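You operate a simulated robot arm through the tools that you are given. There is no shell and no other tool. Be economical: measure what you need, move in short steps, check, and stop when the job is done.

Carry out the task below with a simulated two-armed robot. There is one attempt and no reset: what you move stays moved.

TASK
Take the red folded net and put it in the low tray. Put the yellow float on the top of the green table away on the shelf of the low stand. Put the red swivel on the top of the green table away on the shelf under the steel bench. Take the yellow shuttle and leave it on the top of the steel bench. Pick up the full reel from the third shelf from the bottom of the yellow rack with one hand, pass it to the other hand and put it on the second shelf from the bottom of the yellow rack. Fetch the green block and set it on the fourth shelf from the bottom of the grey rack. Take the blue cap and leave it on the second shelf from the bottom of the grey rack. The order is free. Set down upright: yellow float.

Only the result counts: the job must be done as asked and must still hold three seconds after the hand-in. Knocking over, shifting, dropping, spilling or breaking anything else fails it. Lids that push on must go on centred and level and be pressed home; caps that screw on are set level and turned clockwise until they are tight.

THE ROBOT
Two 7-joint arms with three-finger grippers on one trunk, on a base that drives. Base frame: it is fixed to the floor where the robot stands at the start and does not move with it; the origin is under the middle of the robot, x ahead of it, y to its left, z up. Readings come in mm, rad, newtons and seconds.
The left shoulder is at the start at [30, 124, 1008], the right one opposite. With the tool pointing down near the work surface each hand reaches from about 100 to 780 mm from the robot's upright axis, wherever it stands, measured 20 degrees to its own side. Places, roughly: blue cap (5x5x3 cm) [-12200, 900, 1100]; fourth shelf of the grey rack [-12500, 1100, 1500]; full reel (5x19x19 cm) [-4000, -1600, 1100]; green block [-12250, 1000, 1000]; low tray (54x34x5 cm) [-1300, -2300, 800]; red folded net (17x11x10 cm) [800, 0, 1600]; red swivel (6x13x3 cm) [-2800, -700, 800]; second shelf of the grey rack [-12500, 1100, 600]; second shelf of the yellow rack [-4000, -1700, 600]; shelf of the low stand [-2100, 3400, 200]; shelf under the steel bench [-6700, -700, 200]; top of the steel bench [-6700, -700, 900]; yellow float (6x6x7 cm) [-2600, -800, 800]; yellow shuttle (15x2x4 cm) [-2400, -700, 800]. Payload 2.2 kg a hand.
The tool frame of a hand sits at the grasp point between the pads (the TCP): z along the fingers, y along the line on which they close. The tips reach 28 mm beyond it. Largest opening 102 mm; the body of the gripper starts 71 mm behind the TCP.
Orientation is told as [roll, pitch, yaw] about the base's x, y, z axes, in that order, counted from this pose: with the fingers straight down and closing along the base's y, the tool's x points along the base's -x, its y along +y and its z along -z.

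THE INTERFACE
- The arms move only by the tool move_arm. It takes "left_increments", "right_increments" or both (then of equal length, played together; a hand with none holds still); each is a list of rows, each a list of 3 entries, a list of its own where there are three numbers: the shift along the tool's x, y, z in mm, then the turn, a rotation vector about the tool's x, y, z in rad, then the finger opening in mm, from 0 to 102. In form: [[[dx, dy, dz], [ax, ay, az], grip], ...]. A call has 1 to 10 rows; each row is the pose to reach, as a shift and turn from the pose commanded when the call began, along the tool's axes at that moment. Rows are played at 5 a second. More than 50 mm and 0.15 rad between two rows, or a gripper value outside its range, and nothing of the call is played. Where a pose cannot be reached the arm comes as near as it can. A force on the tool above 40 N (or 10 N above the force at the start of the call, whichever is more), or a blocked arm, ends the call early, and 0.2 s more pass. Each finger halts on what it meets, pressing with about 35 N; the grip force reading is that of the motor and also rises with nothing between the fingers. The clock runs only during rows and for 0.2 s after the last one: add rows that repeat a pose to give the fingers time. It gives the time, the measured TCP pose, the force on the tool (base axes), the opening and the grip force at its end, in the units of the frame above (readings bear some noise), with the torque about the TCP (base axes, N m) and any sound that the robot's microphone picked up.
- Cameras (640 x 400 px; columns grow to the right, rows downward): "scene" is now at [60.3, 4.1, 1749.2]; the picture's right is [0.06, -1.00, 0.00], its down [-0.53, -0.03, -0.85] and it looks along [0.85, 0.05, -0.53] (base axes); focal length 257 px, centre (320, 200). "left" rides on the left gripper at [72, 38, -86] in its tool frame; the picture's right is [-0.46, 0.89, 0.00], its down [-0.60, -0.32, -0.73] and it looks along [-0.65, -0.34, 0.68] (tool axes); focal length 256 px, centre (320, 200). "right" rides on the right gripper at [69, 44, -86] in its tool frame; the picture's right is [-0.53, 0.85, 0.00], its down [-0.58, -0.36, -0.73] and it looks along [-0.62, -0.39, 0.68] (tool axes); focal length 256 px, centre (320, 200).
- grab_frame(camera): a new picture of that camera. The clock stands still meanwhile.
- lift_body(by): slides the trunk up (or, below 0, down) by that many mm; the arms and the scene camera ride with it, the base frame stays. It gives what a move gives, with no picture.
- base_move(legs): drives the robot by 1 to 6 legs, each [ahead, left, turn to the left] in mm, mm and rad, along the robot's own axes; the way and the turn of a leg run together, so that a leg with both is an arc; at most 1500 mm and 3.142 rad a leg. The arms and the cameras ride along, it lands a little off, and it stops where it bumps. It gives what a move gives.
- turn_head(pan, tilt): turns the head with the scene camera to pan (to the left, within 2.496 rad either way) and tilt (down, from -0.506 to 1.204), counted from straight ahead of the robot. It gives what a move gives.
- locate(camera, pixels): for up to 12 pixels [column, row] of the newest picture of that camera ("zoom" is the newest enlarged one), the place [x, y, z] in the base frame of the surface seen there, good to about 2 mm. The clock stands still meanwhile.
- close_up(camera, box): a new picture of the part [left, top, right, bottom] of that camera's present view, enlarged. The clock stands still meanwhile.
- job_done(): hands the job in; it is judged then, once.

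Keep the steps short. Do not move on a guess: measure, check each grasp and each placing, and mend mistakes. In all there are 145 turns and 190 pictures (those below and enlarged ones count). Leave the grippers open and the arms clear of the work at the hand-in unless told otherwise, and finish with a single line.

The tools are called as a command line: name --argument value ..., lists and objects as JSON in quotes. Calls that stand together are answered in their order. move_arm: Moves the arms, as the interface text tells. Its arguments: {"type":"object","properties":{"left_increments":{"type":"array","items":{"type":"array"}},"right_increments":{"type":"array","items":{"type":"array"}}},"required":[]} The other tools are called the same way: lift_body (by) slides the trunk up or down; base_move (legs) drives the base; turn_head (pan, tilt) turns the head that bears the scene camera; grab_frame (camera) takes a picture; locate (camera, pixels) gives the place of the surface under pixels of a picture; close_up (camera, box) takes an enlarged picture of a part of a camera's view; job_done () hands the job in.

At the start:

```text
time_s: 0.0
left_tool_pos: [446.4, 211.1, 998.5]
left_tool_rot: [0.001, -0.001, 0.0]
left_wrist_force: [-0.2, -0.4, 0.8]
left_moment: [0.03, -0.01, -0.05]
left_gripper_width: 102.0
left_grasp_force: 0.0
right_tool_pos: [393.1, -140.3, 1000.0]
right_tool_rot: [0.0, 0.001, -0.001]
right_wrist_force: [-0.2, 0.2, -0.2]
right_moment: [0.02, 0.01, -0.02]
right_gripper_width: 102.0
right_grasp_force: 0.1
trunk travel left (down, up): [-250.0, 290.0]
robot x, y, heading: [-0.4, 0.3, 0.001]
head pan, tilt: [0.056, 0.557]
```

scene: 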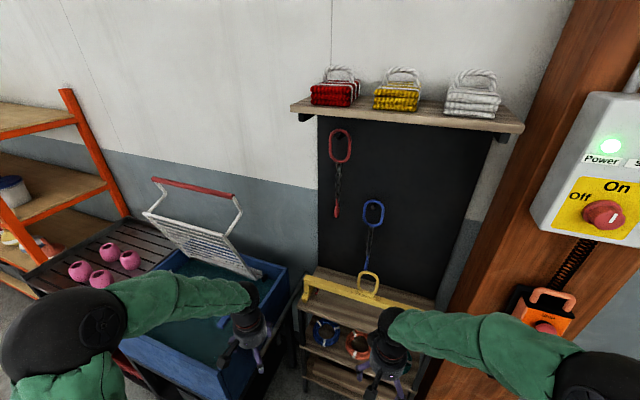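
right: 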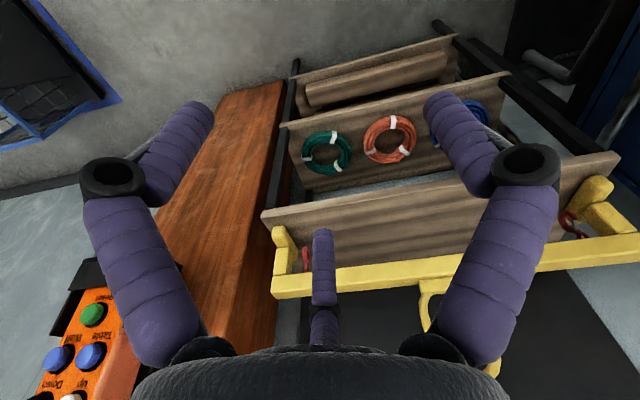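
left: 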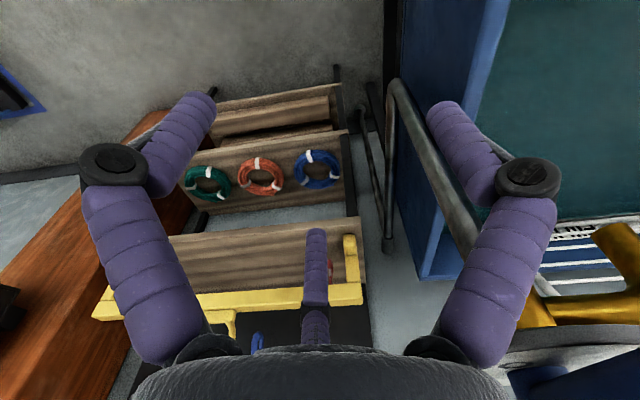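

I see the red net on the shelf at about pixel (335,92). I'll take an enlarged view and measure.

close_up --camera "scene" --box '[270, 50, 430, 150]'

locate --camera "scene" --pixels '[[335, 92], [312, 95], [354, 95], [340, 70], [326, 69], [354, 74], [331, 105], [380, 95], [300, 108], [500, 125]]'

```text
4.00 times, centred on (350, 100) of scene
```

zoom: 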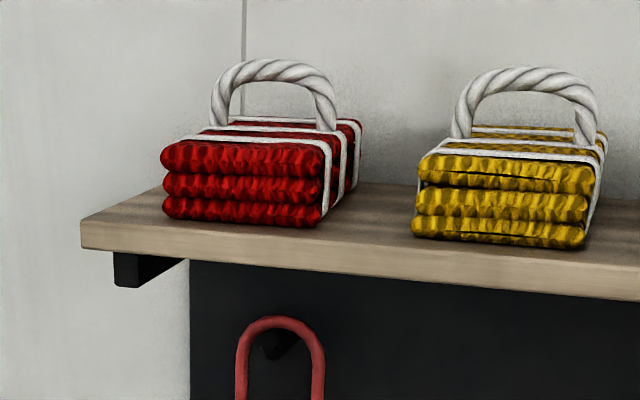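

```text
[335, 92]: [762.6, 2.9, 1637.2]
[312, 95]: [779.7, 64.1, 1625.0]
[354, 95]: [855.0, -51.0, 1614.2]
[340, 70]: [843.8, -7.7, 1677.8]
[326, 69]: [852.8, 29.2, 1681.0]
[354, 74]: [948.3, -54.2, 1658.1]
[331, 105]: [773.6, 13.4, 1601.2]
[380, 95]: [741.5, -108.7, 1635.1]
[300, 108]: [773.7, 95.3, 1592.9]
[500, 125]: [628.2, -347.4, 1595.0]
```

The shelf edge runs obliquely (about 18°). The net has a rope handle to grip, so I'll measure the handle and the net precisely in the zoom.

locate --camera "zoom" --pixels '[[276, 66], [276, 76], [245, 70], [310, 75], [217, 110], [329, 118], [262, 118], [270, 112], [240, 148], [165, 150], [320, 148], [352, 125]]'

turn_head --pan 0.0 --tilt 0.9

grab_frame --camera "scene"

```text
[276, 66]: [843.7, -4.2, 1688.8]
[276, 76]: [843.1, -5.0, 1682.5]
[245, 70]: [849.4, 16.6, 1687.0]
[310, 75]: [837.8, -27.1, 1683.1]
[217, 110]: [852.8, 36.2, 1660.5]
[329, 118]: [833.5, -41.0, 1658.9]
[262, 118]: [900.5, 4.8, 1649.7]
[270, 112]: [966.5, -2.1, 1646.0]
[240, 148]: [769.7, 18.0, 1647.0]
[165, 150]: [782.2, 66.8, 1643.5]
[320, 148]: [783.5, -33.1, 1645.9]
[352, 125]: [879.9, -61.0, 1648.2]
```

```text
time_s: 0.8
left_tool_pos: [446.8, 211.1, 999.8]
left_tool_rot: [0.001, 0.0, 0.0]
left_wrist_force: [-0.4, -0.3, 0.1]
left_moment: [0.0, 0.03, 0.03]
left_gripper_width: 102.2
left_grasp_force: 0.0
right_tool_pos: [394.6, -139.5, 999.8]
right_tool_rot: [-0.001, -0.002, -0.002]
right_wrist_force: [-0.3, 0.2, -0.3]
right_moment: [-0.02, -0.02, 0.02]
right_gripper_width: 102.1
right_grasp_force: 0.0
trunk travel left (down, up): [-250.0, 290.0]
robot x, y, heading: [3.0, -1.5, 0.0]
head pan, tilt: [0.0, 0.901]
```

```text
185 pictures are left
```

scene: 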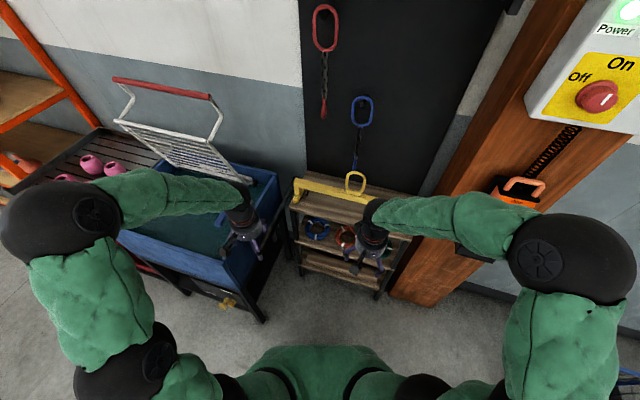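

The handle centre is near (848,-3,1684), and the net top is at 1647. I need to know the front faces of the rack and tank, so I'll measure the clearance for the base.

locate --camera "scene" --pixels '[[302, 275], [375, 298], [262, 322], [190, 293], [345, 195], [300, 185], [405, 300], [340, 320], [425, 235], [226, 285]]'

```text
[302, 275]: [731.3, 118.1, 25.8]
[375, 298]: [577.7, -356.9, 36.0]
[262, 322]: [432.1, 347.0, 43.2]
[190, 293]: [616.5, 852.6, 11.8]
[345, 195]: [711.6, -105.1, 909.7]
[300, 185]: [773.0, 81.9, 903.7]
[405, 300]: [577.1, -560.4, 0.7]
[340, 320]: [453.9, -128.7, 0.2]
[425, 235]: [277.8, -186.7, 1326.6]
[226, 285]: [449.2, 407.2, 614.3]
```

Tank leg is at (432,347), the rack front is 660+ mm ahead along the wall normal, and there's room for the base. I'll raise the trunk, turn square to the shelf and drive closer.

lift_body --by 290

base_move --legs '[[0, 0, -0.317], [240, 100, 0]]'

turn_head --pan 0.3 --tilt 0.5

grab_frame --camera "scene"

```text
time_s: 3.8
left_tool_pos: [447.3, 210.3, 1288.8]
left_tool_rot: [0.001, -0.001, -0.001]
left_wrist_force: [0.4, -1.4, -0.4]
left_moment: [0.02, 0.0, 0.0]
left_gripper_width: 102.1
left_grasp_force: 0.0
right_tool_pos: [393.8, -139.4, 1288.6]
right_tool_rot: [-0.001, 0.0, 0.0]
right_wrist_force: [0.6, -0.1, 0.0]
right_moment: [-0.02, 0.01, -0.02]
right_gripper_width: 101.9
right_grasp_force: 0.0
trunk travel left (down, up): [-540.0, 0.0]
robot x, y, heading: [1.8, 1.6, -0.001]
head pan, tilt: [0.0, 0.901]
```

```text
time_s: 6.6
left_tool_pos: [749.6, 77.4, 1289.9]
left_tool_rot: [0.0, -0.001, -0.322]
left_wrist_force: [-0.1, 0.5, 0.3]
left_moment: [-0.01, -0.03, 0.02]
left_gripper_width: 101.9
left_grasp_force: 0.0
right_tool_pos: [587.9, -238.8, 1290.0]
right_tool_rot: [0.001, 0.001, -0.323]
right_wrist_force: [0.1, -0.1, -0.6]
right_moment: [-0.01, -0.03, -0.01]
right_gripper_width: 101.8
right_grasp_force: 0.0
trunk travel left (down, up): [-540.0, 0.0]
robot x, y, heading: [258.5, 18.4, -0.325]
head pan, tilt: [0.0, 0.901]
```

```text
time_s: 7.5
left_tool_pos: [748.7, 76.7, 1289.7]
left_tool_rot: [0.0, -0.001, -0.323]
left_wrist_force: [0.2, 0.5, -0.5]
left_moment: [0.01, -0.02, 0.02]
left_gripper_width: 102.0
left_grasp_force: 0.1
right_tool_pos: [588.3, -238.3, 1290.1]
right_tool_rot: [0.001, 0.002, -0.322]
right_wrist_force: [-0.1, -0.8, 0.2]
right_moment: [0.0, -0.01, -0.02]
right_gripper_width: 102.0
right_grasp_force: 0.0
trunk travel left (down, up): [-540.0, 0.0]
robot x, y, heading: [256.8, 18.9, -0.322]
head pan, tilt: [0.3, 0.499]
```

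```text
184 pictures are left
```

scene: 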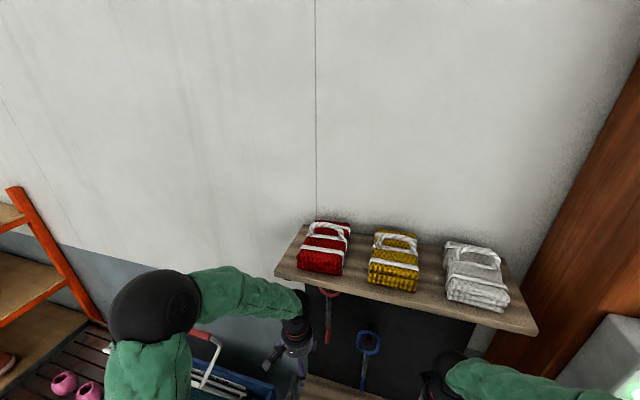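

Left tool is at F≈686 with the shelf front at F≈704. I'll pull the left hand back 140 mm, then raise it while rotating about its own axis.

move_arm --left_increments '[[[45, 0, -5], [0, 0, 0.14], 102], [[90, 0, -10], [0, 0, 0.28], 102], [[130, 0, -30], [0, 0, 0.42], 102], [[140, 0, -70], [0, 0, 0.56], 90], [[140, 0, -110], [0, 0, 0.7], 80], [[140, 0, -150], [0, 0, 0.85], 70], [[140, 0, -190], [0, 0, 1.0], 60], [[140, 0, -230], [0, 0, 1.15], 50], [[140, 0, -270], [0, 0, 1.3], 40], [[140, 0, -310], [0, 0, 1.44], 30]]'

```text
time_s: 9.7
left_tool_pos: [615.1, 121.7, 1600.5]
left_tool_rot: [-0.001, 0.0, -1.768]
left_wrist_force: [-0.1, 0.0, 0.6]
left_moment: [0.01, -0.01, 0.02]
left_gripper_width: 29.9
left_grasp_force: 0.1
right_tool_pos: [588.0, -238.0, 1290.0]
right_tool_rot: [0.001, 0.0, -0.323]
right_wrist_force: [0.5, 0.0, 0.4]
right_moment: [0.0, 0.0, -0.01]
right_gripper_width: 102.2
right_grasp_force: 0.1
trunk travel left (down, up): [-540.0, 0.0]
robot x, y, heading: [261.7, 17.0, -0.323]
head pan, tilt: [0.3, 0.499]
```

Good reach. Now I tilt the fingers 30° below horizontal and come to a pre-grasp 80 mm back from the handle.

move_arm --left_increments '[[[-5, 5, -30], [-0.131, -0.008, 0.0143], 30], [[-10, 15, -60], [-0.261, -0.0165, 0.0286], 30], [[-20, 30, -90], [-0.392, -0.025, 0.043], 30], [[-30, 60, -110], [-0.523, -0.033, 0.057], 30], [[-40, 95, -125], [-0.6535, -0.041, 0.0715], 30], [[-50, 125, -130], [-0.784, -0.05, 0.086], 30], [[-60, 150, -130], [-0.915, -0.058, 0.1], 30], [[-68, 176, -130], [-1.0456, -0.066, 0.1144], 30]]'

grab_frame --camera "left"

close_up --camera "scene" --box '[240, 180, 400, 280]'

```text
time_s: 11.5
left_tool_pos: [777.6, 19.3, 1727.9]
left_tool_rot: [1.048, 0.002, -1.891]
left_wrist_force: [-0.1, 0.2, 0.3]
left_moment: [0.0, 0.0, 0.02]
left_gripper_width: 29.9
left_grasp_force: 0.0
right_tool_pos: [588.2, -238.7, 1290.5]
right_tool_rot: [0.002, 0.001, -0.324]
right_wrist_force: [0.3, 0.5, -0.6]
right_moment: [-0.01, 0.02, -0.01]
right_gripper_width: 101.8
right_grasp_force: 0.0
trunk travel left (down, up): [-540.0, 0.0]
robot x, y, heading: [255.9, 22.5, -0.324]
head pan, tilt: [0.3, 0.499]
```

```text
183 pictures are left
```

left: 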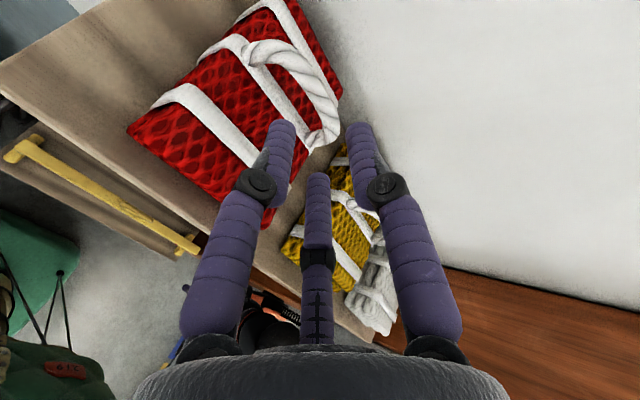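

```text
4.00 times, centred on (320, 230) of scene
```

zoom: 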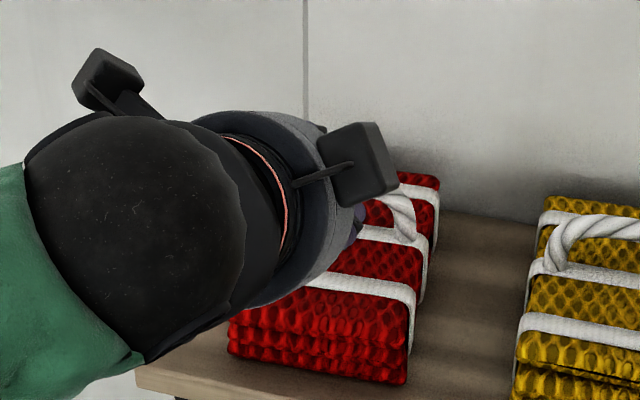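

The handle arch shows at (250–335, 45–140) in the left image. I'll measure its apex and sides from this view.

locate --camera "left" --pixels '[[285, 48], [300, 58], [318, 78], [330, 108], [318, 138], [250, 50], [302, 68], [265, 45]]'

```text
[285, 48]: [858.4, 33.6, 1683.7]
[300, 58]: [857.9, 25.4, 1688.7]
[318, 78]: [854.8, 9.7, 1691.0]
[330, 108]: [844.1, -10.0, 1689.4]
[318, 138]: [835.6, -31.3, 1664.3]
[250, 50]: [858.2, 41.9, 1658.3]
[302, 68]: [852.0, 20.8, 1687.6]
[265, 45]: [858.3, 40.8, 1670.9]
```

The rope lies 87 mm ahead along the fingers, nearly centred. I'll advance 75 mm and close.

move_arm --left_increments '[[[4, -1.5, 40], [0, 0, 0], 30], [[4, -1.5, 76], [0, 0, 0], 30], [[4, -1.5, 76], [0, 0, 0], 0], [[4, -1.5, 76], [0, 0, 0], 0], [[4, -1.5, 76], [0, 0, 0], 0]]'

grab_frame --camera "left"

```text
time_s: 12.7
left_tool_pos: [839.7, 5.2, 1689.2]
left_tool_rot: [1.045, 0.0, -1.889]
left_wrist_force: [-0.3, 0.2, -1.0]
left_moment: [0.01, -0.01, 0.0]
left_gripper_width: 2.0
left_grasp_force: 31.4
right_tool_pos: [588.1, -237.7, 1289.0]
right_tool_rot: [0.001, -0.001, -0.324]
right_wrist_force: [0.0, -1.2, -0.4]
right_moment: [0.01, -0.01, 0.01]
right_gripper_width: 101.9
right_grasp_force: 0.0
trunk travel left (down, up): [-540.0, 0.0]
robot x, y, heading: [260.2, 20.4, -0.325]
head pan, tilt: [0.3, 0.499]
```

```text
181 pictures are left
```

left: 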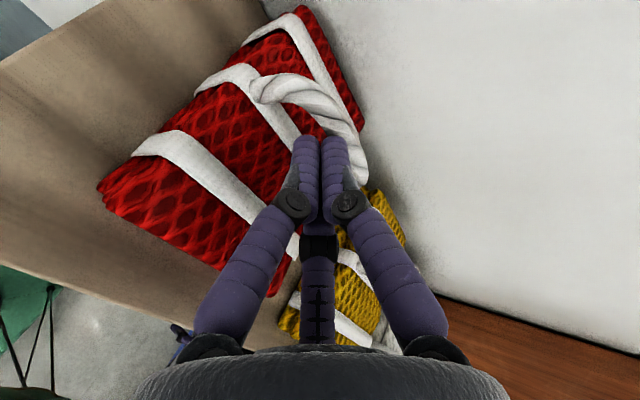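

The fingers closed to 2 mm, so there's no rope between them. I'll look closely at where the tips are relative to the rope.

close_up --camera "left" --box '[240, 60, 400, 160]'

locate --camera "left" --pixels '[[308, 142], [334, 143], [308, 165], [330, 165], [300, 88], [318, 100], [340, 120], [352, 140], [360, 165], [255, 92]]'

```text
4.00 times, centred on (320, 110) of left
```

zoom: 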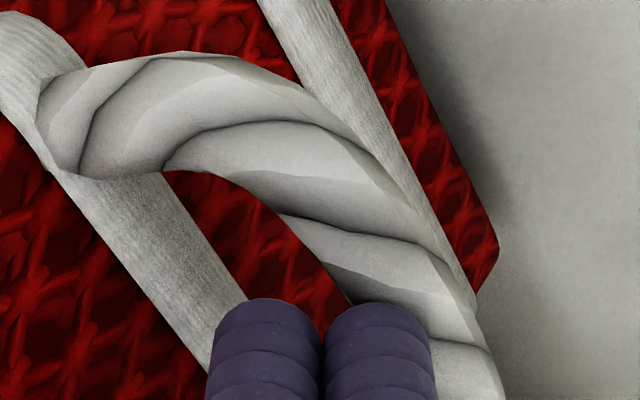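

```text
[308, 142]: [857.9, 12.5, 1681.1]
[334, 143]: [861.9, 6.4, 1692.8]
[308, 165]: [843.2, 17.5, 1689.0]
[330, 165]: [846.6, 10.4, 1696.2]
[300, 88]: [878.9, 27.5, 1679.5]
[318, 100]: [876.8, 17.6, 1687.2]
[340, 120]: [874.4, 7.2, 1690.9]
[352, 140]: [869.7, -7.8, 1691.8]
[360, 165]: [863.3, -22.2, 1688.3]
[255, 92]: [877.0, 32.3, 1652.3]
```

The net has been pushed about 20 mm deeper; something met the rope. I'll measure the central bar visible between the fingers, and the finger tips.

locate --camera "left" --pixels '[[318, 245], [318, 270], [318, 225], [318, 320], [292, 205], [348, 205], [250, 260], [385, 260]]'

grab_frame --camera "right"

```text
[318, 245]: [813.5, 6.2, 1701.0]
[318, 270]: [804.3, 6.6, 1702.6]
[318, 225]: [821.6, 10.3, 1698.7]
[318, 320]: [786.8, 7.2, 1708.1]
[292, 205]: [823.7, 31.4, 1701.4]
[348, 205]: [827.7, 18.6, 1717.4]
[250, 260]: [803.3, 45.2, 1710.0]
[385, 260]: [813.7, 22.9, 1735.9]
```

```text
179 pictures are left
```

right: 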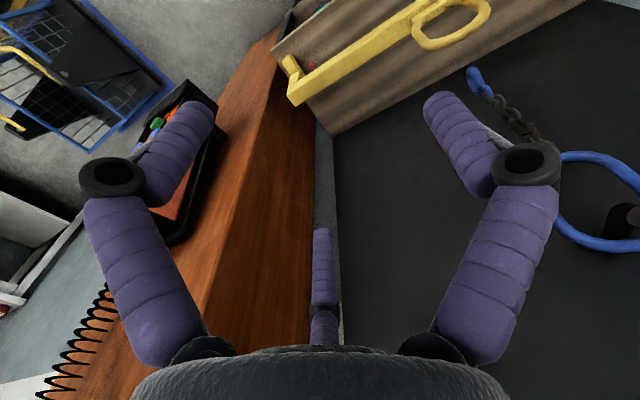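

To understand the finger geometry I measure the open right hand's fingers in its own picture.

locate --camera "right" --pixels '[[200, 108], [180, 140], [160, 170], [440, 100], [462, 140], [485, 170], [322, 235], [322, 270], [322, 325], [112, 180], [527, 165], [140, 260]]'

```text
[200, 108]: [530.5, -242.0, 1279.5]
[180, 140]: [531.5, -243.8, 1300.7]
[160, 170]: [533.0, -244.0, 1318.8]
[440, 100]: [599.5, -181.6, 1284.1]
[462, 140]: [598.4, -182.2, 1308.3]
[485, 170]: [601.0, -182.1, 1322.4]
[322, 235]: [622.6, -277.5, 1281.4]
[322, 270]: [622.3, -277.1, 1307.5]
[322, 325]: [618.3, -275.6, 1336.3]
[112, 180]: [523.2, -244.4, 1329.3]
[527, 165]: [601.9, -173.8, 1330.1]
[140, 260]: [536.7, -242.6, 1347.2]
```

The gripper is really three‑fingered (one finger at +y, two at ±x on the −y side), so the paired fingers pushed the rope. I'll back off and turn the hand 180° about its axis so the single finger goes under the rope.

move_arm --left_increments '[[[0, 0, -45], [0, 0, 0], 10], [[0, 0, -90], [0, 0, 0], 20], [[0, 0, -90], [0, 0, -0.15], 30], [[0, 0, -90], [0, 0, -0.3], 40], [[0, 0, -90], [0, 0, -0.45], 40], [[0, 0, -90], [0, 0, -0.6], 40], [[0, 0, -90], [0, 0, -0.75], 40], [[0, 0, -90], [0, 0, -0.9], 40], [[0, 0, -90], [0, 0, -1.05], 40], [[0, 0, -90], [0, 0, -1.2], 40]]'

move_arm --left_increments '[[[0, 0, 0], [0, 0, -0.15], 40], [[0, 0, 0], [0, 0, -0.3], 40], [[0, 0, 0], [0, 0, -0.45], 40], [[0, 0, 0], [0, 0, -0.6], 40], [[0, 0, 0], [0, 0, -0.75], 40], [[0, 0, 0], [0, 0, -0.9], 40], [[0, 0, 0], [0, 0, -1.05], 40], [[0, 0, 0], [0, 0, -1.2], 40], [[0, 0, 0], [0, 0, -1.35], 40], [[0, 0, 0], [0, 0, -1.5], 40]]'

move_arm --left_increments '[[[0, 0, 0], [0, 0, -0.15], 40], [[0, 0, 0], [0, 0, -0.3], 40], [[0, 0, 0], [0, 0, -0.44], 40]]'

grab_frame --camera "left"

```text
time_s: 14.9
left_tool_pos: [764.8, 29.2, 1735.2]
left_tool_rot: [0.555, -0.942, -0.974]
left_wrist_force: [-0.3, 0.2, -0.7]
left_moment: [0.0, -0.03, -0.01]
left_gripper_width: 39.7
left_grasp_force: 0.1
right_tool_pos: [589.0, -237.8, 1291.2]
right_tool_rot: [0.001, -0.001, -0.324]
right_wrist_force: [-0.7, 0.1, -0.2]
right_moment: [-0.03, 0.0, 0.02]
right_gripper_width: 102.2
right_grasp_force: 0.1
trunk travel left (down, up): [-540.0, 0.0]
robot x, y, heading: [257.7, 18.2, -0.322]
head pan, tilt: [0.3, 0.499]
```

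```text
time_s: 17.1
left_tool_pos: [765.5, 30.5, 1735.4]
left_tool_rot: [-1.001, -0.377, 1.022]
left_wrist_force: [0.4, 1.1, 0.1]
left_moment: [-0.04, -0.03, 0.01]
left_gripper_width: 40.0
left_grasp_force: 0.1
right_tool_pos: [588.8, -238.0, 1289.9]
right_tool_rot: [0.0, 0.001, -0.323]
right_wrist_force: [-0.8, 0.6, -0.9]
right_moment: [0.03, 0.02, 0.03]
right_gripper_width: 102.1
right_grasp_force: 0.1
trunk travel left (down, up): [-540.0, 0.0]
robot x, y, heading: [255.1, 18.3, -0.321]
head pan, tilt: [0.3, 0.499]
```

```text
time_s: 17.9
left_tool_pos: [764.9, 28.4, 1735.5]
left_tool_rot: [-1.047, -0.001, 1.253]
left_wrist_force: [0.6, 0.1, 0.2]
left_moment: [0.01, -0.01, 0.06]
left_gripper_width: 40.0
left_grasp_force: 0.1
right_tool_pos: [587.7, -237.6, 1289.7]
right_tool_rot: [0.0, 0.001, -0.324]
right_wrist_force: [0.3, -0.2, 0.0]
right_moment: [0.01, -0.03, -0.01]
right_gripper_width: 101.9
right_grasp_force: 0.1
trunk travel left (down, up): [-540.0, 0.0]
robot x, y, heading: [256.2, 19.7, -0.323]
head pan, tilt: [0.3, 0.499]
```

```text
178 pictures are left
```

left: 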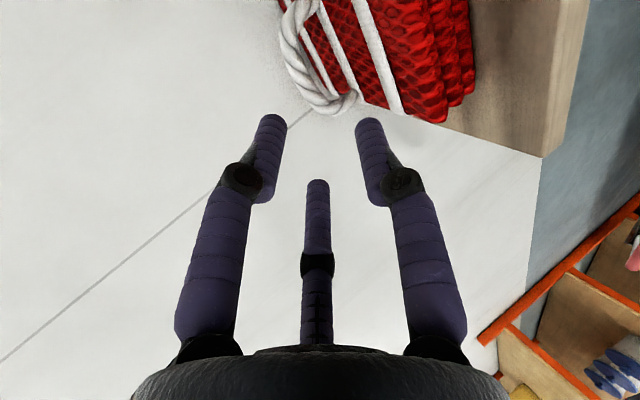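

Now measure the rope from this side.

locate --camera "left" --pixels '[[290, 15], [285, 40], [293, 65], [312, 95], [332, 108], [350, 105], [300, 85]]'

close_up --camera "left" --box '[240, 0, 400, 100]'

```text
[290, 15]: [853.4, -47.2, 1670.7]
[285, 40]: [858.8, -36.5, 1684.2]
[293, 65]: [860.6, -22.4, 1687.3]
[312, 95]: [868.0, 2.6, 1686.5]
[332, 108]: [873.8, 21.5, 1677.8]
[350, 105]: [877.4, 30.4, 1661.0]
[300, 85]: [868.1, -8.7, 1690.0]
```

```text
4.00 times, centred on (320, 50) of left
```

zoom: 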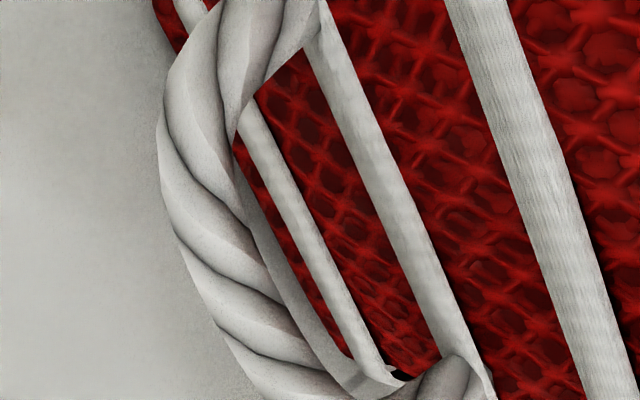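

Rope centre is ~121 mm ahead and 9 mm on the −y side. I'll shift so the single finger slides under the rope, and advance in steps.

move_arm --left_increments '[[[3.4, -17, 0], [0, 0, 0], 40], [[3.4, -17, 40], [0, 0, 0], 40], [[3.4, -17, 75], [0, 0, 0], 40], [[3.4, -17, 110], [0, 0, 0], 40]]'

grab_frame --camera "left"

```text
time_s: 18.9
left_tool_pos: [865.6, -8.0, 1694.8]
left_tool_rot: [-1.046, -0.002, 1.251]
left_wrist_force: [-0.3, -0.6, -0.2]
left_moment: [0.01, -0.01, 0.01]
left_gripper_width: 39.8
left_grasp_force: 0.0
right_tool_pos: [589.0, -239.1, 1289.7]
right_tool_rot: [0.002, 0.001, -0.324]
right_wrist_force: [-0.1, -0.5, 0.0]
right_moment: [-0.02, 0.01, 0.02]
right_gripper_width: 102.2
right_grasp_force: 0.0
trunk travel left (down, up): [-540.0, 0.0]
robot x, y, heading: [260.6, 16.2, -0.323]
head pan, tilt: [0.3, 0.499]
```

```text
176 pictures are left
```

left: 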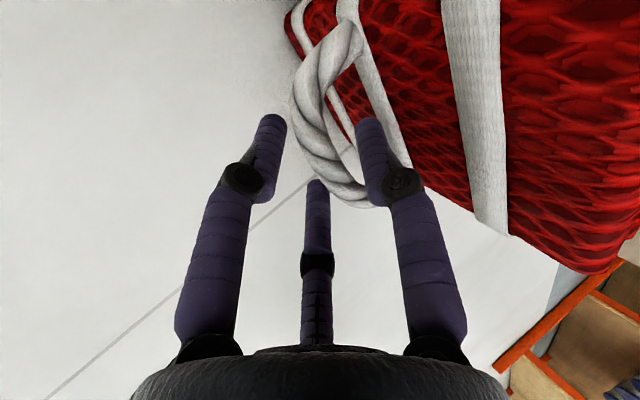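

locate --camera "left" --pixels '[[270, 122], [370, 127], [380, 155], [317, 188], [317, 215], [300, 100], [310, 130], [330, 165], [350, 185], [330, 60], [385, 100]]'

close_up --camera "left" --box '[240, 80, 440, 205]'

```text
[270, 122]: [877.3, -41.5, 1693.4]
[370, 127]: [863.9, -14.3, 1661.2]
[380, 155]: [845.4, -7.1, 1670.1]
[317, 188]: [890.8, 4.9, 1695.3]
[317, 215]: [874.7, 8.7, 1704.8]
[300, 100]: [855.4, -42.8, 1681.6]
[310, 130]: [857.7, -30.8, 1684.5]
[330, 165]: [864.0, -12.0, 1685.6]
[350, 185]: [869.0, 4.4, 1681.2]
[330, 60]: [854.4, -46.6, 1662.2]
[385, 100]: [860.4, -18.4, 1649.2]
```

```text
3.20 times, centred on (340, 142) of left
```

zoom: 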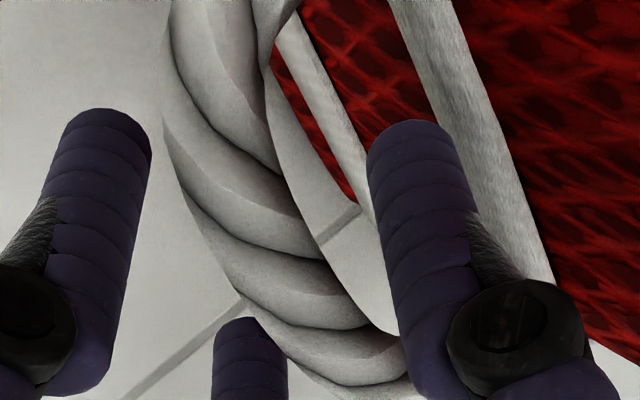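

The rope passes between the single finger (below) and the pair (above), with tips beyond it. I'll close now.

move_arm --left_increments '[[[0, 0, 3], [0, 0, 0], 25], [[0, 0, 3], [0, 0, 0], 0], [[0, 0, 3], [0, 0, 0], 0], [[0, 0, 3], [0, 0, 0], 0]]'

grab_frame --camera "left"

```text
time_s: 19.9
left_tool_pos: [866.2, -7.0, 1693.4]
left_tool_rot: [-1.048, -0.001, 1.251]
left_wrist_force: [0.8, 0.1, 1.5]
left_moment: [-0.24, 0.08, 0.22]
left_gripper_width: 21.4
left_grasp_force: 35.0
right_tool_pos: [588.8, -238.2, 1289.4]
right_tool_rot: [0.001, 0.0, -0.323]
right_wrist_force: [-0.1, -0.3, 0.2]
right_moment: [-0.01, 0.02, 0.02]
right_gripper_width: 102.0
right_grasp_force: 0.0
trunk travel left (down, up): [-540.0, 0.0]
robot x, y, heading: [262.8, 16.4, -0.324]
head pan, tilt: [0.3, 0.499]
```

```text
174 pictures are left
```

left: 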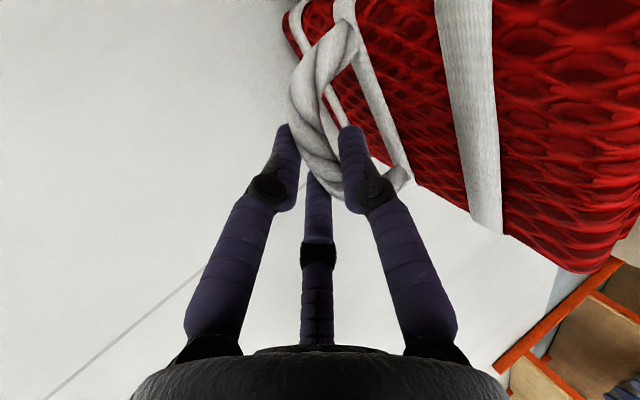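

Rope gripped (21 mm, 35 N). Lift 70 mm straight up, then check.

move_arm --left_increments '[[[0, -17, -10], [0, 0, 0], 0], [[0, -35, -20], [0, 0, 0], 0], [[0, -52, -30], [0, 0, 0], 0], [[0, -61, -35], [0, 0, 0], 0]]'

grab_frame --camera "scene"

```text
time_s: 20.9
left_tool_pos: [865.5, -6.2, 1764.4]
left_tool_rot: [-1.045, -0.001, 1.252]
left_wrist_force: [-0.4, 0.6, -3.5]
left_moment: [0.0, -0.02, 0.0]
left_gripper_width: 21.6
left_grasp_force: 35.4
right_tool_pos: [587.4, -238.4, 1288.9]
right_tool_rot: [0.0, -0.001, -0.324]
right_wrist_force: [-0.8, -0.2, 0.0]
right_moment: [0.01, 0.0, -0.01]
right_gripper_width: 101.9
right_grasp_force: 0.0
trunk travel left (down, up): [-540.0, 0.0]
robot x, y, heading: [258.3, 21.9, -0.323]
head pan, tilt: [0.3, 0.499]
```

```text
173 pictures are left
```

scene: 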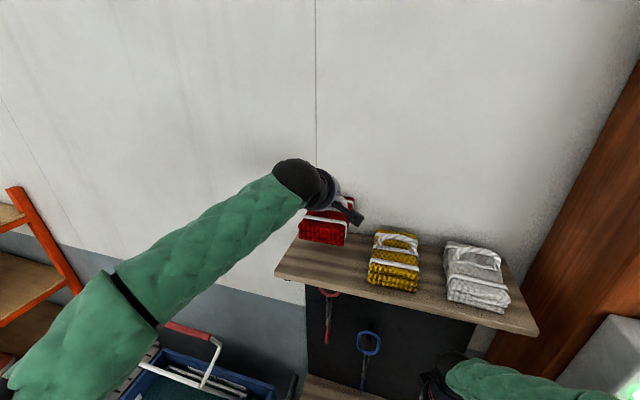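

Net is held (3.5 N). Drive back 400 mm and look around towards the tray and table.

base_move --legs '[[-400, 0, 0]]'

turn_head --pan -1.6 --tilt 0.4

grab_frame --camera "scene"

turn_head --pan -2.45 --tilt 0.4

grab_frame --camera "scene"

```text
time_s: 23.4
left_tool_pos: [483.8, 123.3, 1763.6]
left_tool_rot: [-1.047, 0.0, 1.255]
left_wrist_force: [-0.1, -0.9, -4.0]
left_moment: [0.01, 0.0, -0.02]
left_gripper_width: 21.4
left_grasp_force: 35.4
right_tool_pos: [207.8, -109.1, 1289.3]
right_tool_rot: [0.0, 0.003, -0.318]
right_wrist_force: [-0.4, -0.3, -0.1]
right_moment: [-0.01, -0.01, -0.01]
right_gripper_width: 102.1
right_grasp_force: 0.1
trunk travel left (down, up): [-540.0, 0.0]
robot x, y, heading: [-125.4, 147.8, -0.324]
head pan, tilt: [0.3, 0.499]
```

```text
time_s: 25.3
left_tool_pos: [481.3, 123.8, 1763.3]
left_tool_rot: [-1.046, -0.003, 1.256]
left_wrist_force: [-0.5, -0.4, -3.6]
left_moment: [0.01, 0.01, 0.01]
left_gripper_width: 21.3
left_grasp_force: 35.2
right_tool_pos: [207.0, -109.1, 1289.0]
right_tool_rot: [-0.001, -0.001, -0.319]
right_wrist_force: [-0.1, 0.7, -0.3]
right_moment: [-0.03, 0.02, -0.05]
right_gripper_width: 102.0
right_grasp_force: 0.0
trunk travel left (down, up): [-540.0, 0.0]
robot x, y, heading: [-124.4, 145.5, -0.319]
head pan, tilt: [-1.6, 0.4]
```

```text
172 pictures are left
```

scene: 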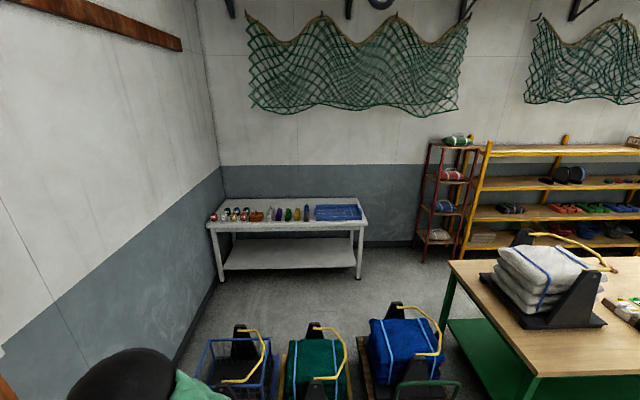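

```text
time_s: 26.4
left_tool_pos: [482.6, 123.0, 1764.8]
left_tool_rot: [-1.046, 0.0, 1.255]
left_wrist_force: [1.3, 0.4, -2.4]
left_moment: [0.03, 0.03, 0.01]
left_gripper_width: 21.4
left_grasp_force: 34.9
right_tool_pos: [205.7, -108.8, 1289.5]
right_tool_rot: [-0.001, -0.001, -0.318]
right_wrist_force: [-0.5, -1.0, -1.3]
right_moment: [-0.01, -0.04, 0.0]
right_gripper_width: 102.2
right_grasp_force: 0.2
trunk travel left (down, up): [-540.0, 0.0]
robot x, y, heading: [-125.5, 144.8, -0.319]
head pan, tilt: [-2.45, 0.4]
```

```text
171 pictures are left
```

scene: 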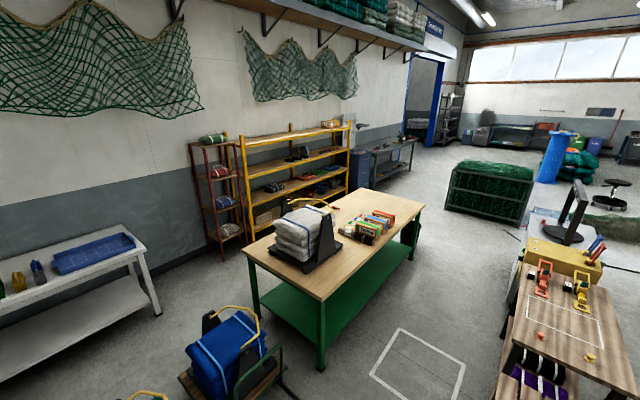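

The blue tray lies on the white table; three loaded trolleys/pallets stand on the floor in between. I'll measure them for driving.

locate --camera "scene" --pixels '[[60, 272], [124, 235], [134, 245], [95, 253], [160, 310], [212, 330], [285, 395], [320, 368], [245, 245], [415, 205], [440, 385], [148, 395]]'

turn_head --pan -1.7 --tilt 0.8

grab_frame --camera "scene"

```text
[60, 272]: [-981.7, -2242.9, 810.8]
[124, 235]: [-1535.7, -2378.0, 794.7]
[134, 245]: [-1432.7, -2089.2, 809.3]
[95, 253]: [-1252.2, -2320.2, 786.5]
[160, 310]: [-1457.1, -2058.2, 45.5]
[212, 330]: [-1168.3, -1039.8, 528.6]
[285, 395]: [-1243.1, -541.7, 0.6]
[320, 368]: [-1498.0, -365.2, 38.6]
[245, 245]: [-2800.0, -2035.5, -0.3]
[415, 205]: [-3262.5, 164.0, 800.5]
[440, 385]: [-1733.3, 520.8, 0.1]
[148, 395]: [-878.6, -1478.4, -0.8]
```

```text
time_s: 27.6
left_tool_pos: [482.9, 122.8, 1763.6]
left_tool_rot: [-1.047, -0.002, 1.254]
left_wrist_force: [-0.2, -0.3, -3.1]
left_moment: [-0.02, 0.01, 0.0]
left_gripper_width: 21.5
left_grasp_force: 34.3
right_tool_pos: [205.7, -110.0, 1289.3]
right_tool_rot: [0.0, 0.001, -0.319]
right_wrist_force: [1.1, -0.3, 0.6]
right_moment: [-0.01, 0.02, -0.01]
right_gripper_width: 102.1
right_grasp_force: 0.1
trunk travel left (down, up): [-540.0, 0.0]
robot x, y, heading: [-121.4, 148.7, -0.321]
head pan, tilt: [-1.7, 0.799]
```

```text
170 pictures are left
```

scene: 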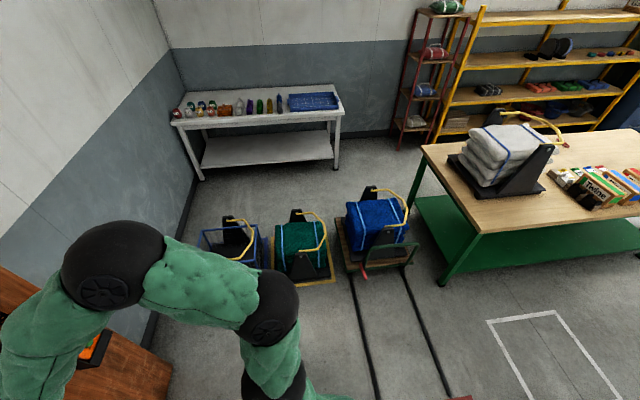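

locate --camera "scene" --pixels '[[336, 280], [275, 282], [346, 270], [412, 265], [340, 215], [440, 285], [206, 178], [334, 168], [412, 205], [290, 215], [232, 270], [418, 240]]'

```text
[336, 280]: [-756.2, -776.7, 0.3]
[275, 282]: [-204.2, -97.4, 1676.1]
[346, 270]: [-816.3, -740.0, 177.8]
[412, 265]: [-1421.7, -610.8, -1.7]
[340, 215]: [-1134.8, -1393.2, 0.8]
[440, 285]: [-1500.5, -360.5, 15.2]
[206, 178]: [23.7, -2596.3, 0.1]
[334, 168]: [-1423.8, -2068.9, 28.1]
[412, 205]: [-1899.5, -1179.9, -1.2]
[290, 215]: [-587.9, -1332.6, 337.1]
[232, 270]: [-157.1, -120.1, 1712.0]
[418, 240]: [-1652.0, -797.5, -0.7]
```

The room is rotated −0.32 rad. I'll turn the robot right 90° to face the white table and view the gaps beside the pallets.

base_move --legs '[[0, 0, -1.571]]'

turn_head --pan -0.15 --tilt 0.75

grab_frame --camera "scene"

```text
time_s: 31.8
left_tool_pos: [-144.1, -460.2, 1764.5]
left_tool_rot: [-1.046, -0.003, -0.311]
left_wrist_force: [0.4, -0.6, -2.6]
left_moment: [0.01, 0.01, 0.0]
left_gripper_width: 21.7
left_grasp_force: 34.9
right_tool_pos: [-378.8, -185.6, 1289.8]
right_tool_rot: [0.001, -0.001, -1.886]
right_wrist_force: [0.1, 0.0, 0.5]
right_moment: [0.0, 0.0, -0.01]
right_gripper_width: 102.1
right_grasp_force: 0.0
trunk travel left (down, up): [-540.0, 0.0]
robot x, y, heading: [-122.4, 144.8, -1.882]
head pan, tilt: [-1.7, 0.799]
```

```text
time_s: 33.4
left_tool_pos: [-143.7, -460.5, 1764.0]
left_tool_rot: [-1.045, 0.0, -0.311]
left_wrist_force: [0.9, 0.4, -3.2]
left_moment: [0.02, 0.01, 0.0]
left_gripper_width: 21.3
left_grasp_force: 35.5
right_tool_pos: [-377.9, -185.2, 1289.8]
right_tool_rot: [0.0, -0.002, -1.885]
right_wrist_force: [0.5, 0.6, 0.6]
right_moment: [-0.01, -0.03, 0.03]
right_gripper_width: 102.0
right_grasp_force: 0.1
trunk travel left (down, up): [-540.0, 0.0]
robot x, y, heading: [-122.5, 149.0, -1.885]
head pan, tilt: [-0.15, 0.75]
```

```text
169 pictures are left
```

scene: 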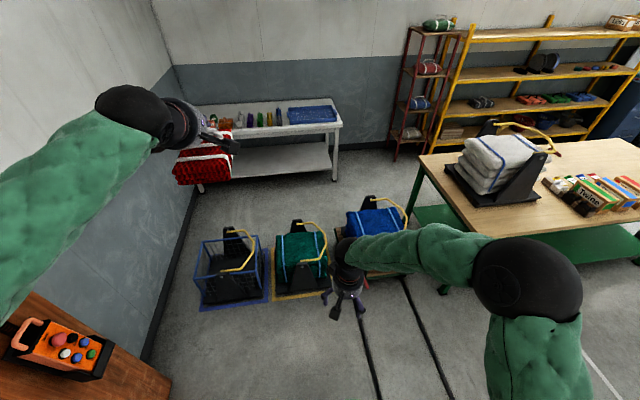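

locate --camera "scene" --pixels '[[197, 310], [268, 302], [205, 240], [180, 260], [152, 345], [330, 292], [320, 220], [410, 275], [265, 235], [195, 275], [312, 200], [445, 295]]'

```text
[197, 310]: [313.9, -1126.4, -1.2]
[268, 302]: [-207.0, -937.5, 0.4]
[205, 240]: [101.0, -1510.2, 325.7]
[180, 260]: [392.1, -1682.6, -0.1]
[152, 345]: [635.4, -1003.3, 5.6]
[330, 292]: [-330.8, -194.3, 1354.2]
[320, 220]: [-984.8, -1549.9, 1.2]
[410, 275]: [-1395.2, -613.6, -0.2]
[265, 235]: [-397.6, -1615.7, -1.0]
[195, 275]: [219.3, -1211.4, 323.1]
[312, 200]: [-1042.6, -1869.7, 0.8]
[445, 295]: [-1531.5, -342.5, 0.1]
```

The pallet row blocks that way (gap only 250 mm). I must go round the green table's far end. I'll turn to face along the table and look.

base_move --legs '[[0, 0, -1.571]]'

turn_head --pan -0.15 --tilt 0.5

grab_frame --camera "scene"

```text
time_s: 37.7
left_tool_pos: [-730.0, 179.9, 1764.1]
left_tool_rot: [-1.046, -0.001, -1.901]
left_wrist_force: [-0.3, 0.2, -3.6]
left_moment: [-0.04, -0.02, -0.02]
left_gripper_width: 21.2
left_grasp_force: 34.9
right_tool_pos: [-451.1, 408.5, 1289.4]
right_tool_rot: [0.001, 0.0, 2.808]
right_wrist_force: [-0.6, -0.6, 0.1]
right_moment: [0.02, -0.01, -0.03]
right_gripper_width: 102.1
right_grasp_force: 0.1
trunk travel left (down, up): [-540.0, 0.0]
robot x, y, heading: [-121.4, 150.3, 2.808]
head pan, tilt: [-0.15, 0.75]
```

```text
time_s: 38.4
left_tool_pos: [-730.8, 179.1, 1763.3]
left_tool_rot: [-1.045, -0.002, -1.901]
left_wrist_force: [-1.0, 0.2, -3.7]
left_moment: [0.02, -0.02, -0.01]
left_gripper_width: 21.5
left_grasp_force: 35.2
right_tool_pos: [-449.7, 408.0, 1290.4]
right_tool_rot: [-0.001, -0.001, 2.807]
right_wrist_force: [0.6, -0.8, -1.0]
right_moment: [0.01, 0.0, -0.01]
right_gripper_width: 101.9
right_grasp_force: 0.1
trunk travel left (down, up): [-540.0, 0.0]
robot x, y, heading: [-123.9, 146.3, 2.804]
head pan, tilt: [-0.15, 0.499]
```

```text
168 pictures are left
```

scene: 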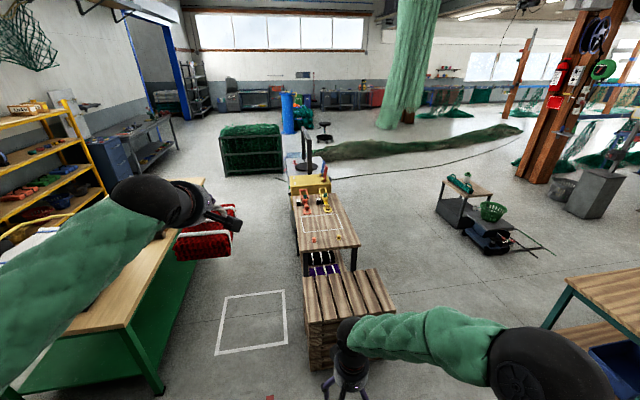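

locate --camera "scene" --pixels '[[308, 368], [303, 275], [295, 235], [160, 390], [230, 172], [285, 172], [105, 190], [160, 180], [290, 180], [230, 290], [185, 140], [215, 300]]'

```text
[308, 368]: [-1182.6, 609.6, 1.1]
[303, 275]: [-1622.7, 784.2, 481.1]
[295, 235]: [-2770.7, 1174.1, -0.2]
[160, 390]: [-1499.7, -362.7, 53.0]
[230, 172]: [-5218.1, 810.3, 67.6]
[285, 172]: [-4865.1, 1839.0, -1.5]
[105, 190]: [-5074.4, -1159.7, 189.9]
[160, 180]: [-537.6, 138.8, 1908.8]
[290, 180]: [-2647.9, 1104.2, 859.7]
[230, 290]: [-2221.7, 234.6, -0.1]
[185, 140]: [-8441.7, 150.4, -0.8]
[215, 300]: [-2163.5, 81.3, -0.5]
```

Corridor is about 1 m wide, centre b≈−310 (room axes). Drive along it past the table's end.

base_move --legs '[[600, 410, 0.015], [1500, 0, 0], [1400, 0, 0]]'

turn_head --pan 1.3 --tilt 0.6

grab_frame --camera "scene"

```text
time_s: 55.9
left_tool_pos: [-4153.7, 943.7, 1764.2]
left_tool_rot: [-1.045, -0.001, -1.915]
left_wrist_force: [0.4, -0.4, -3.0]
left_moment: [0.02, 0.0, 0.03]
left_gripper_width: 21.5
left_grasp_force: 34.5
right_tool_pos: [-3870.1, 1167.5, 1291.1]
right_tool_rot: [-0.001, -0.001, 2.794]
right_wrist_force: [-0.2, -0.3, 0.2]
right_moment: [0.01, 0.02, -0.03]
right_gripper_width: 101.9
right_grasp_force: 0.1
trunk travel left (down, up): [-540.0, 0.0]
robot x, y, heading: [-3548.3, 908.6, 2.793]
head pan, tilt: [-0.15, 0.499]
```

```text
time_s: 57.5
left_tool_pos: [-4152.8, 942.4, 1763.9]
left_tool_rot: [-1.046, -0.002, -1.914]
left_wrist_force: [-0.5, 0.5, -4.5]
left_moment: [0.0, -0.01, 0.01]
left_gripper_width: 21.4
left_grasp_force: 35.5
right_tool_pos: [-3869.3, 1168.3, 1289.3]
right_tool_rot: [0.0, 0.001, 2.794]
right_wrist_force: [0.2, -0.1, 0.4]
right_moment: [-0.02, -0.03, 0.02]
right_gripper_width: 101.9
right_grasp_force: 0.0
trunk travel left (down, up): [-540.0, 0.0]
robot x, y, heading: [-3550.5, 904.6, 2.794]
head pan, tilt: [1.3, 0.6]
```

```text
167 pictures are left
```

scene: 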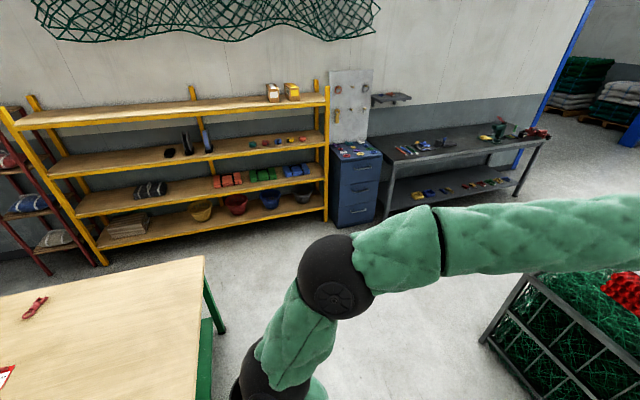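

locate --camera "scene" --pixels '[[204, 258], [220, 332], [104, 265], [325, 222], [340, 228], [375, 215], [36, 308], [205, 140], [170, 153], [520, 197], [385, 222], [10, 265]]'

close_up --camera "scene" --box '[0, 70, 340, 282]'

```text
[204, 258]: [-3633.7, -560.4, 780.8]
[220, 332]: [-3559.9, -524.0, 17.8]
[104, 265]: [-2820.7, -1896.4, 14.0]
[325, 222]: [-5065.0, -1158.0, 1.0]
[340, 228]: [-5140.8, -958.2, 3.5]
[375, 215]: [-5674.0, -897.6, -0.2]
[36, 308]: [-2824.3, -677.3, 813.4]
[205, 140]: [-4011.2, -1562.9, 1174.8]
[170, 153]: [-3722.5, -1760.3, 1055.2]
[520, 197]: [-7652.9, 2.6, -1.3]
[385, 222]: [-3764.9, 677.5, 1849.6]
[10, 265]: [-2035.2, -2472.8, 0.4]
```

```text
1.88 times, centred on (170, 176) of scene
```

zoom: 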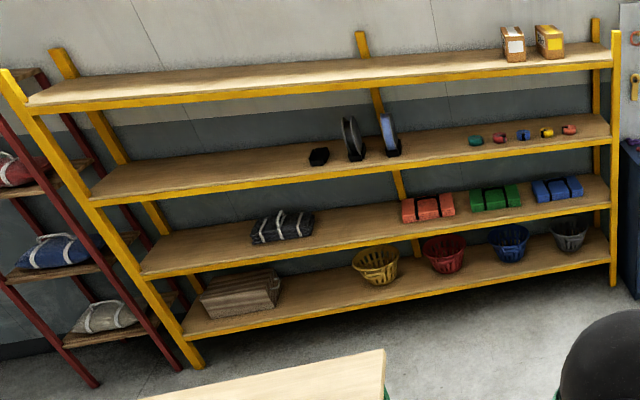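

Corridor between table back (b≈−1690) and rack front (b≈−2700) is ~1 m. I'll go past the end, turn around to face +a, then strafe into the corridor.

base_move --legs '[[100, 0, 0], [0, 0, 1.6], [0, 0, 1.567], [0, -1500, 0], [0, -420, 0]]'

turn_head --pan -0.15 --tilt 0.6

grab_frame --camera "scene"

```text
time_s: 69.0
left_tool_pos: [-3141.1, 563.3, 1763.1]
left_tool_rot: [-1.044, -0.002, 1.304]
left_wrist_force: [0.0, -0.7, -2.5]
left_moment: [0.02, 0.05, 0.05]
left_gripper_width: 21.5
left_grasp_force: 34.7
right_tool_pos: [-3405.9, 318.4, 1288.1]
right_tool_rot: [0.002, 0.003, -0.272]
right_wrist_force: [0.5, -0.4, -0.5]
right_moment: [0.01, -0.03, 0.02]
right_gripper_width: 102.0
right_grasp_force: 0.1
trunk travel left (down, up): [-540.0, 0.0]
robot x, y, heading: [-3750.1, 558.4, -0.273]
head pan, tilt: [1.3, 0.6]
stopped in leg 4: the robot was blocked; the commanded pose is now the measured one
```

```text
time_s: 70.6
left_tool_pos: [-3141.6, 565.4, 1764.2]
left_tool_rot: [-1.046, 0.001, 1.303]
left_wrist_force: [-0.3, 0.3, -3.8]
left_moment: [-0.02, 0.01, -0.01]
left_gripper_width: 21.6
left_grasp_force: 35.4
right_tool_pos: [-3407.7, 318.0, 1289.2]
right_tool_rot: [-0.001, 0.001, -0.272]
right_wrist_force: [0.4, 0.6, 0.6]
right_moment: [-0.04, 0.01, -0.03]
right_gripper_width: 101.9
right_grasp_force: 0.0
trunk travel left (down, up): [-540.0, 0.0]
robot x, y, heading: [-3746.7, 557.4, -0.272]
head pan, tilt: [-0.15, 0.6]
```

```text
165 pictures are left
```

scene: 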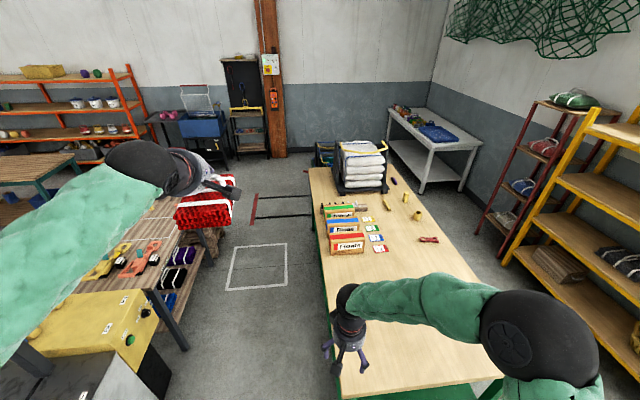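

The base bumped the table's end (base reaches ~450 mm ahead). I back off 220 mm, straighten the heading and strafe again.

base_move --legs '[[-230, 0, 0], [0, 0, -0.05]]'

turn_head --pan -0.5 --tilt 1.0

grab_frame --camera "scene"

```text
time_s: 72.8
left_tool_pos: [-3362.5, 596.2, 1763.8]
left_tool_rot: [-1.045, -0.001, 1.253]
left_wrist_force: [-0.1, 0.5, -2.9]
left_moment: [-0.01, 0.05, 0.0]
left_gripper_width: 21.4
left_grasp_force: 34.9
right_tool_pos: [-3640.2, 363.3, 1288.9]
right_tool_rot: [0.001, 0.003, -0.324]
right_wrist_force: [0.3, 0.7, -0.6]
right_moment: [0.0, 0.02, -0.01]
right_gripper_width: 102.2
right_grasp_force: 0.0
trunk travel left (down, up): [-540.0, 0.0]
robot x, y, heading: [-3973.0, 617.6, -0.325]
head pan, tilt: [-0.15, 0.6]
```

```text
time_s: 73.6
left_tool_pos: [-3364.8, 595.6, 1765.3]
left_tool_rot: [-1.044, -0.001, 1.253]
left_wrist_force: [-0.6, 0.9, -3.3]
left_moment: [0.01, 0.05, 0.0]
left_gripper_width: 21.6
left_grasp_force: 35.5
right_tool_pos: [-3642.7, 363.3, 1289.2]
right_tool_rot: [0.001, -0.001, -0.323]
right_wrist_force: [0.1, -0.4, 0.3]
right_moment: [0.01, -0.02, -0.03]
right_gripper_width: 101.5
right_grasp_force: 0.1
trunk travel left (down, up): [-540.0, 0.0]
robot x, y, heading: [-3971.5, 619.4, -0.322]
head pan, tilt: [-0.499, 1.0]
```

```text
164 pictures are left
```

scene: 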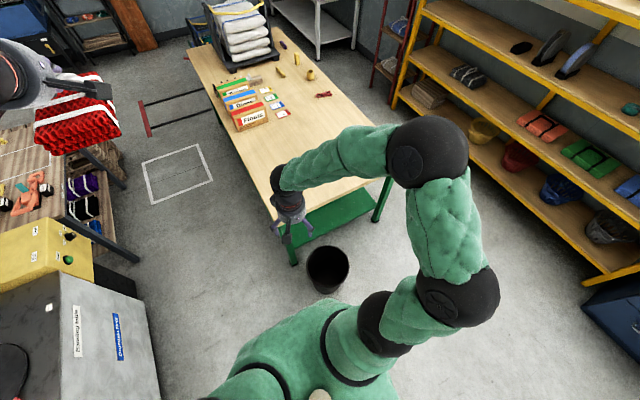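

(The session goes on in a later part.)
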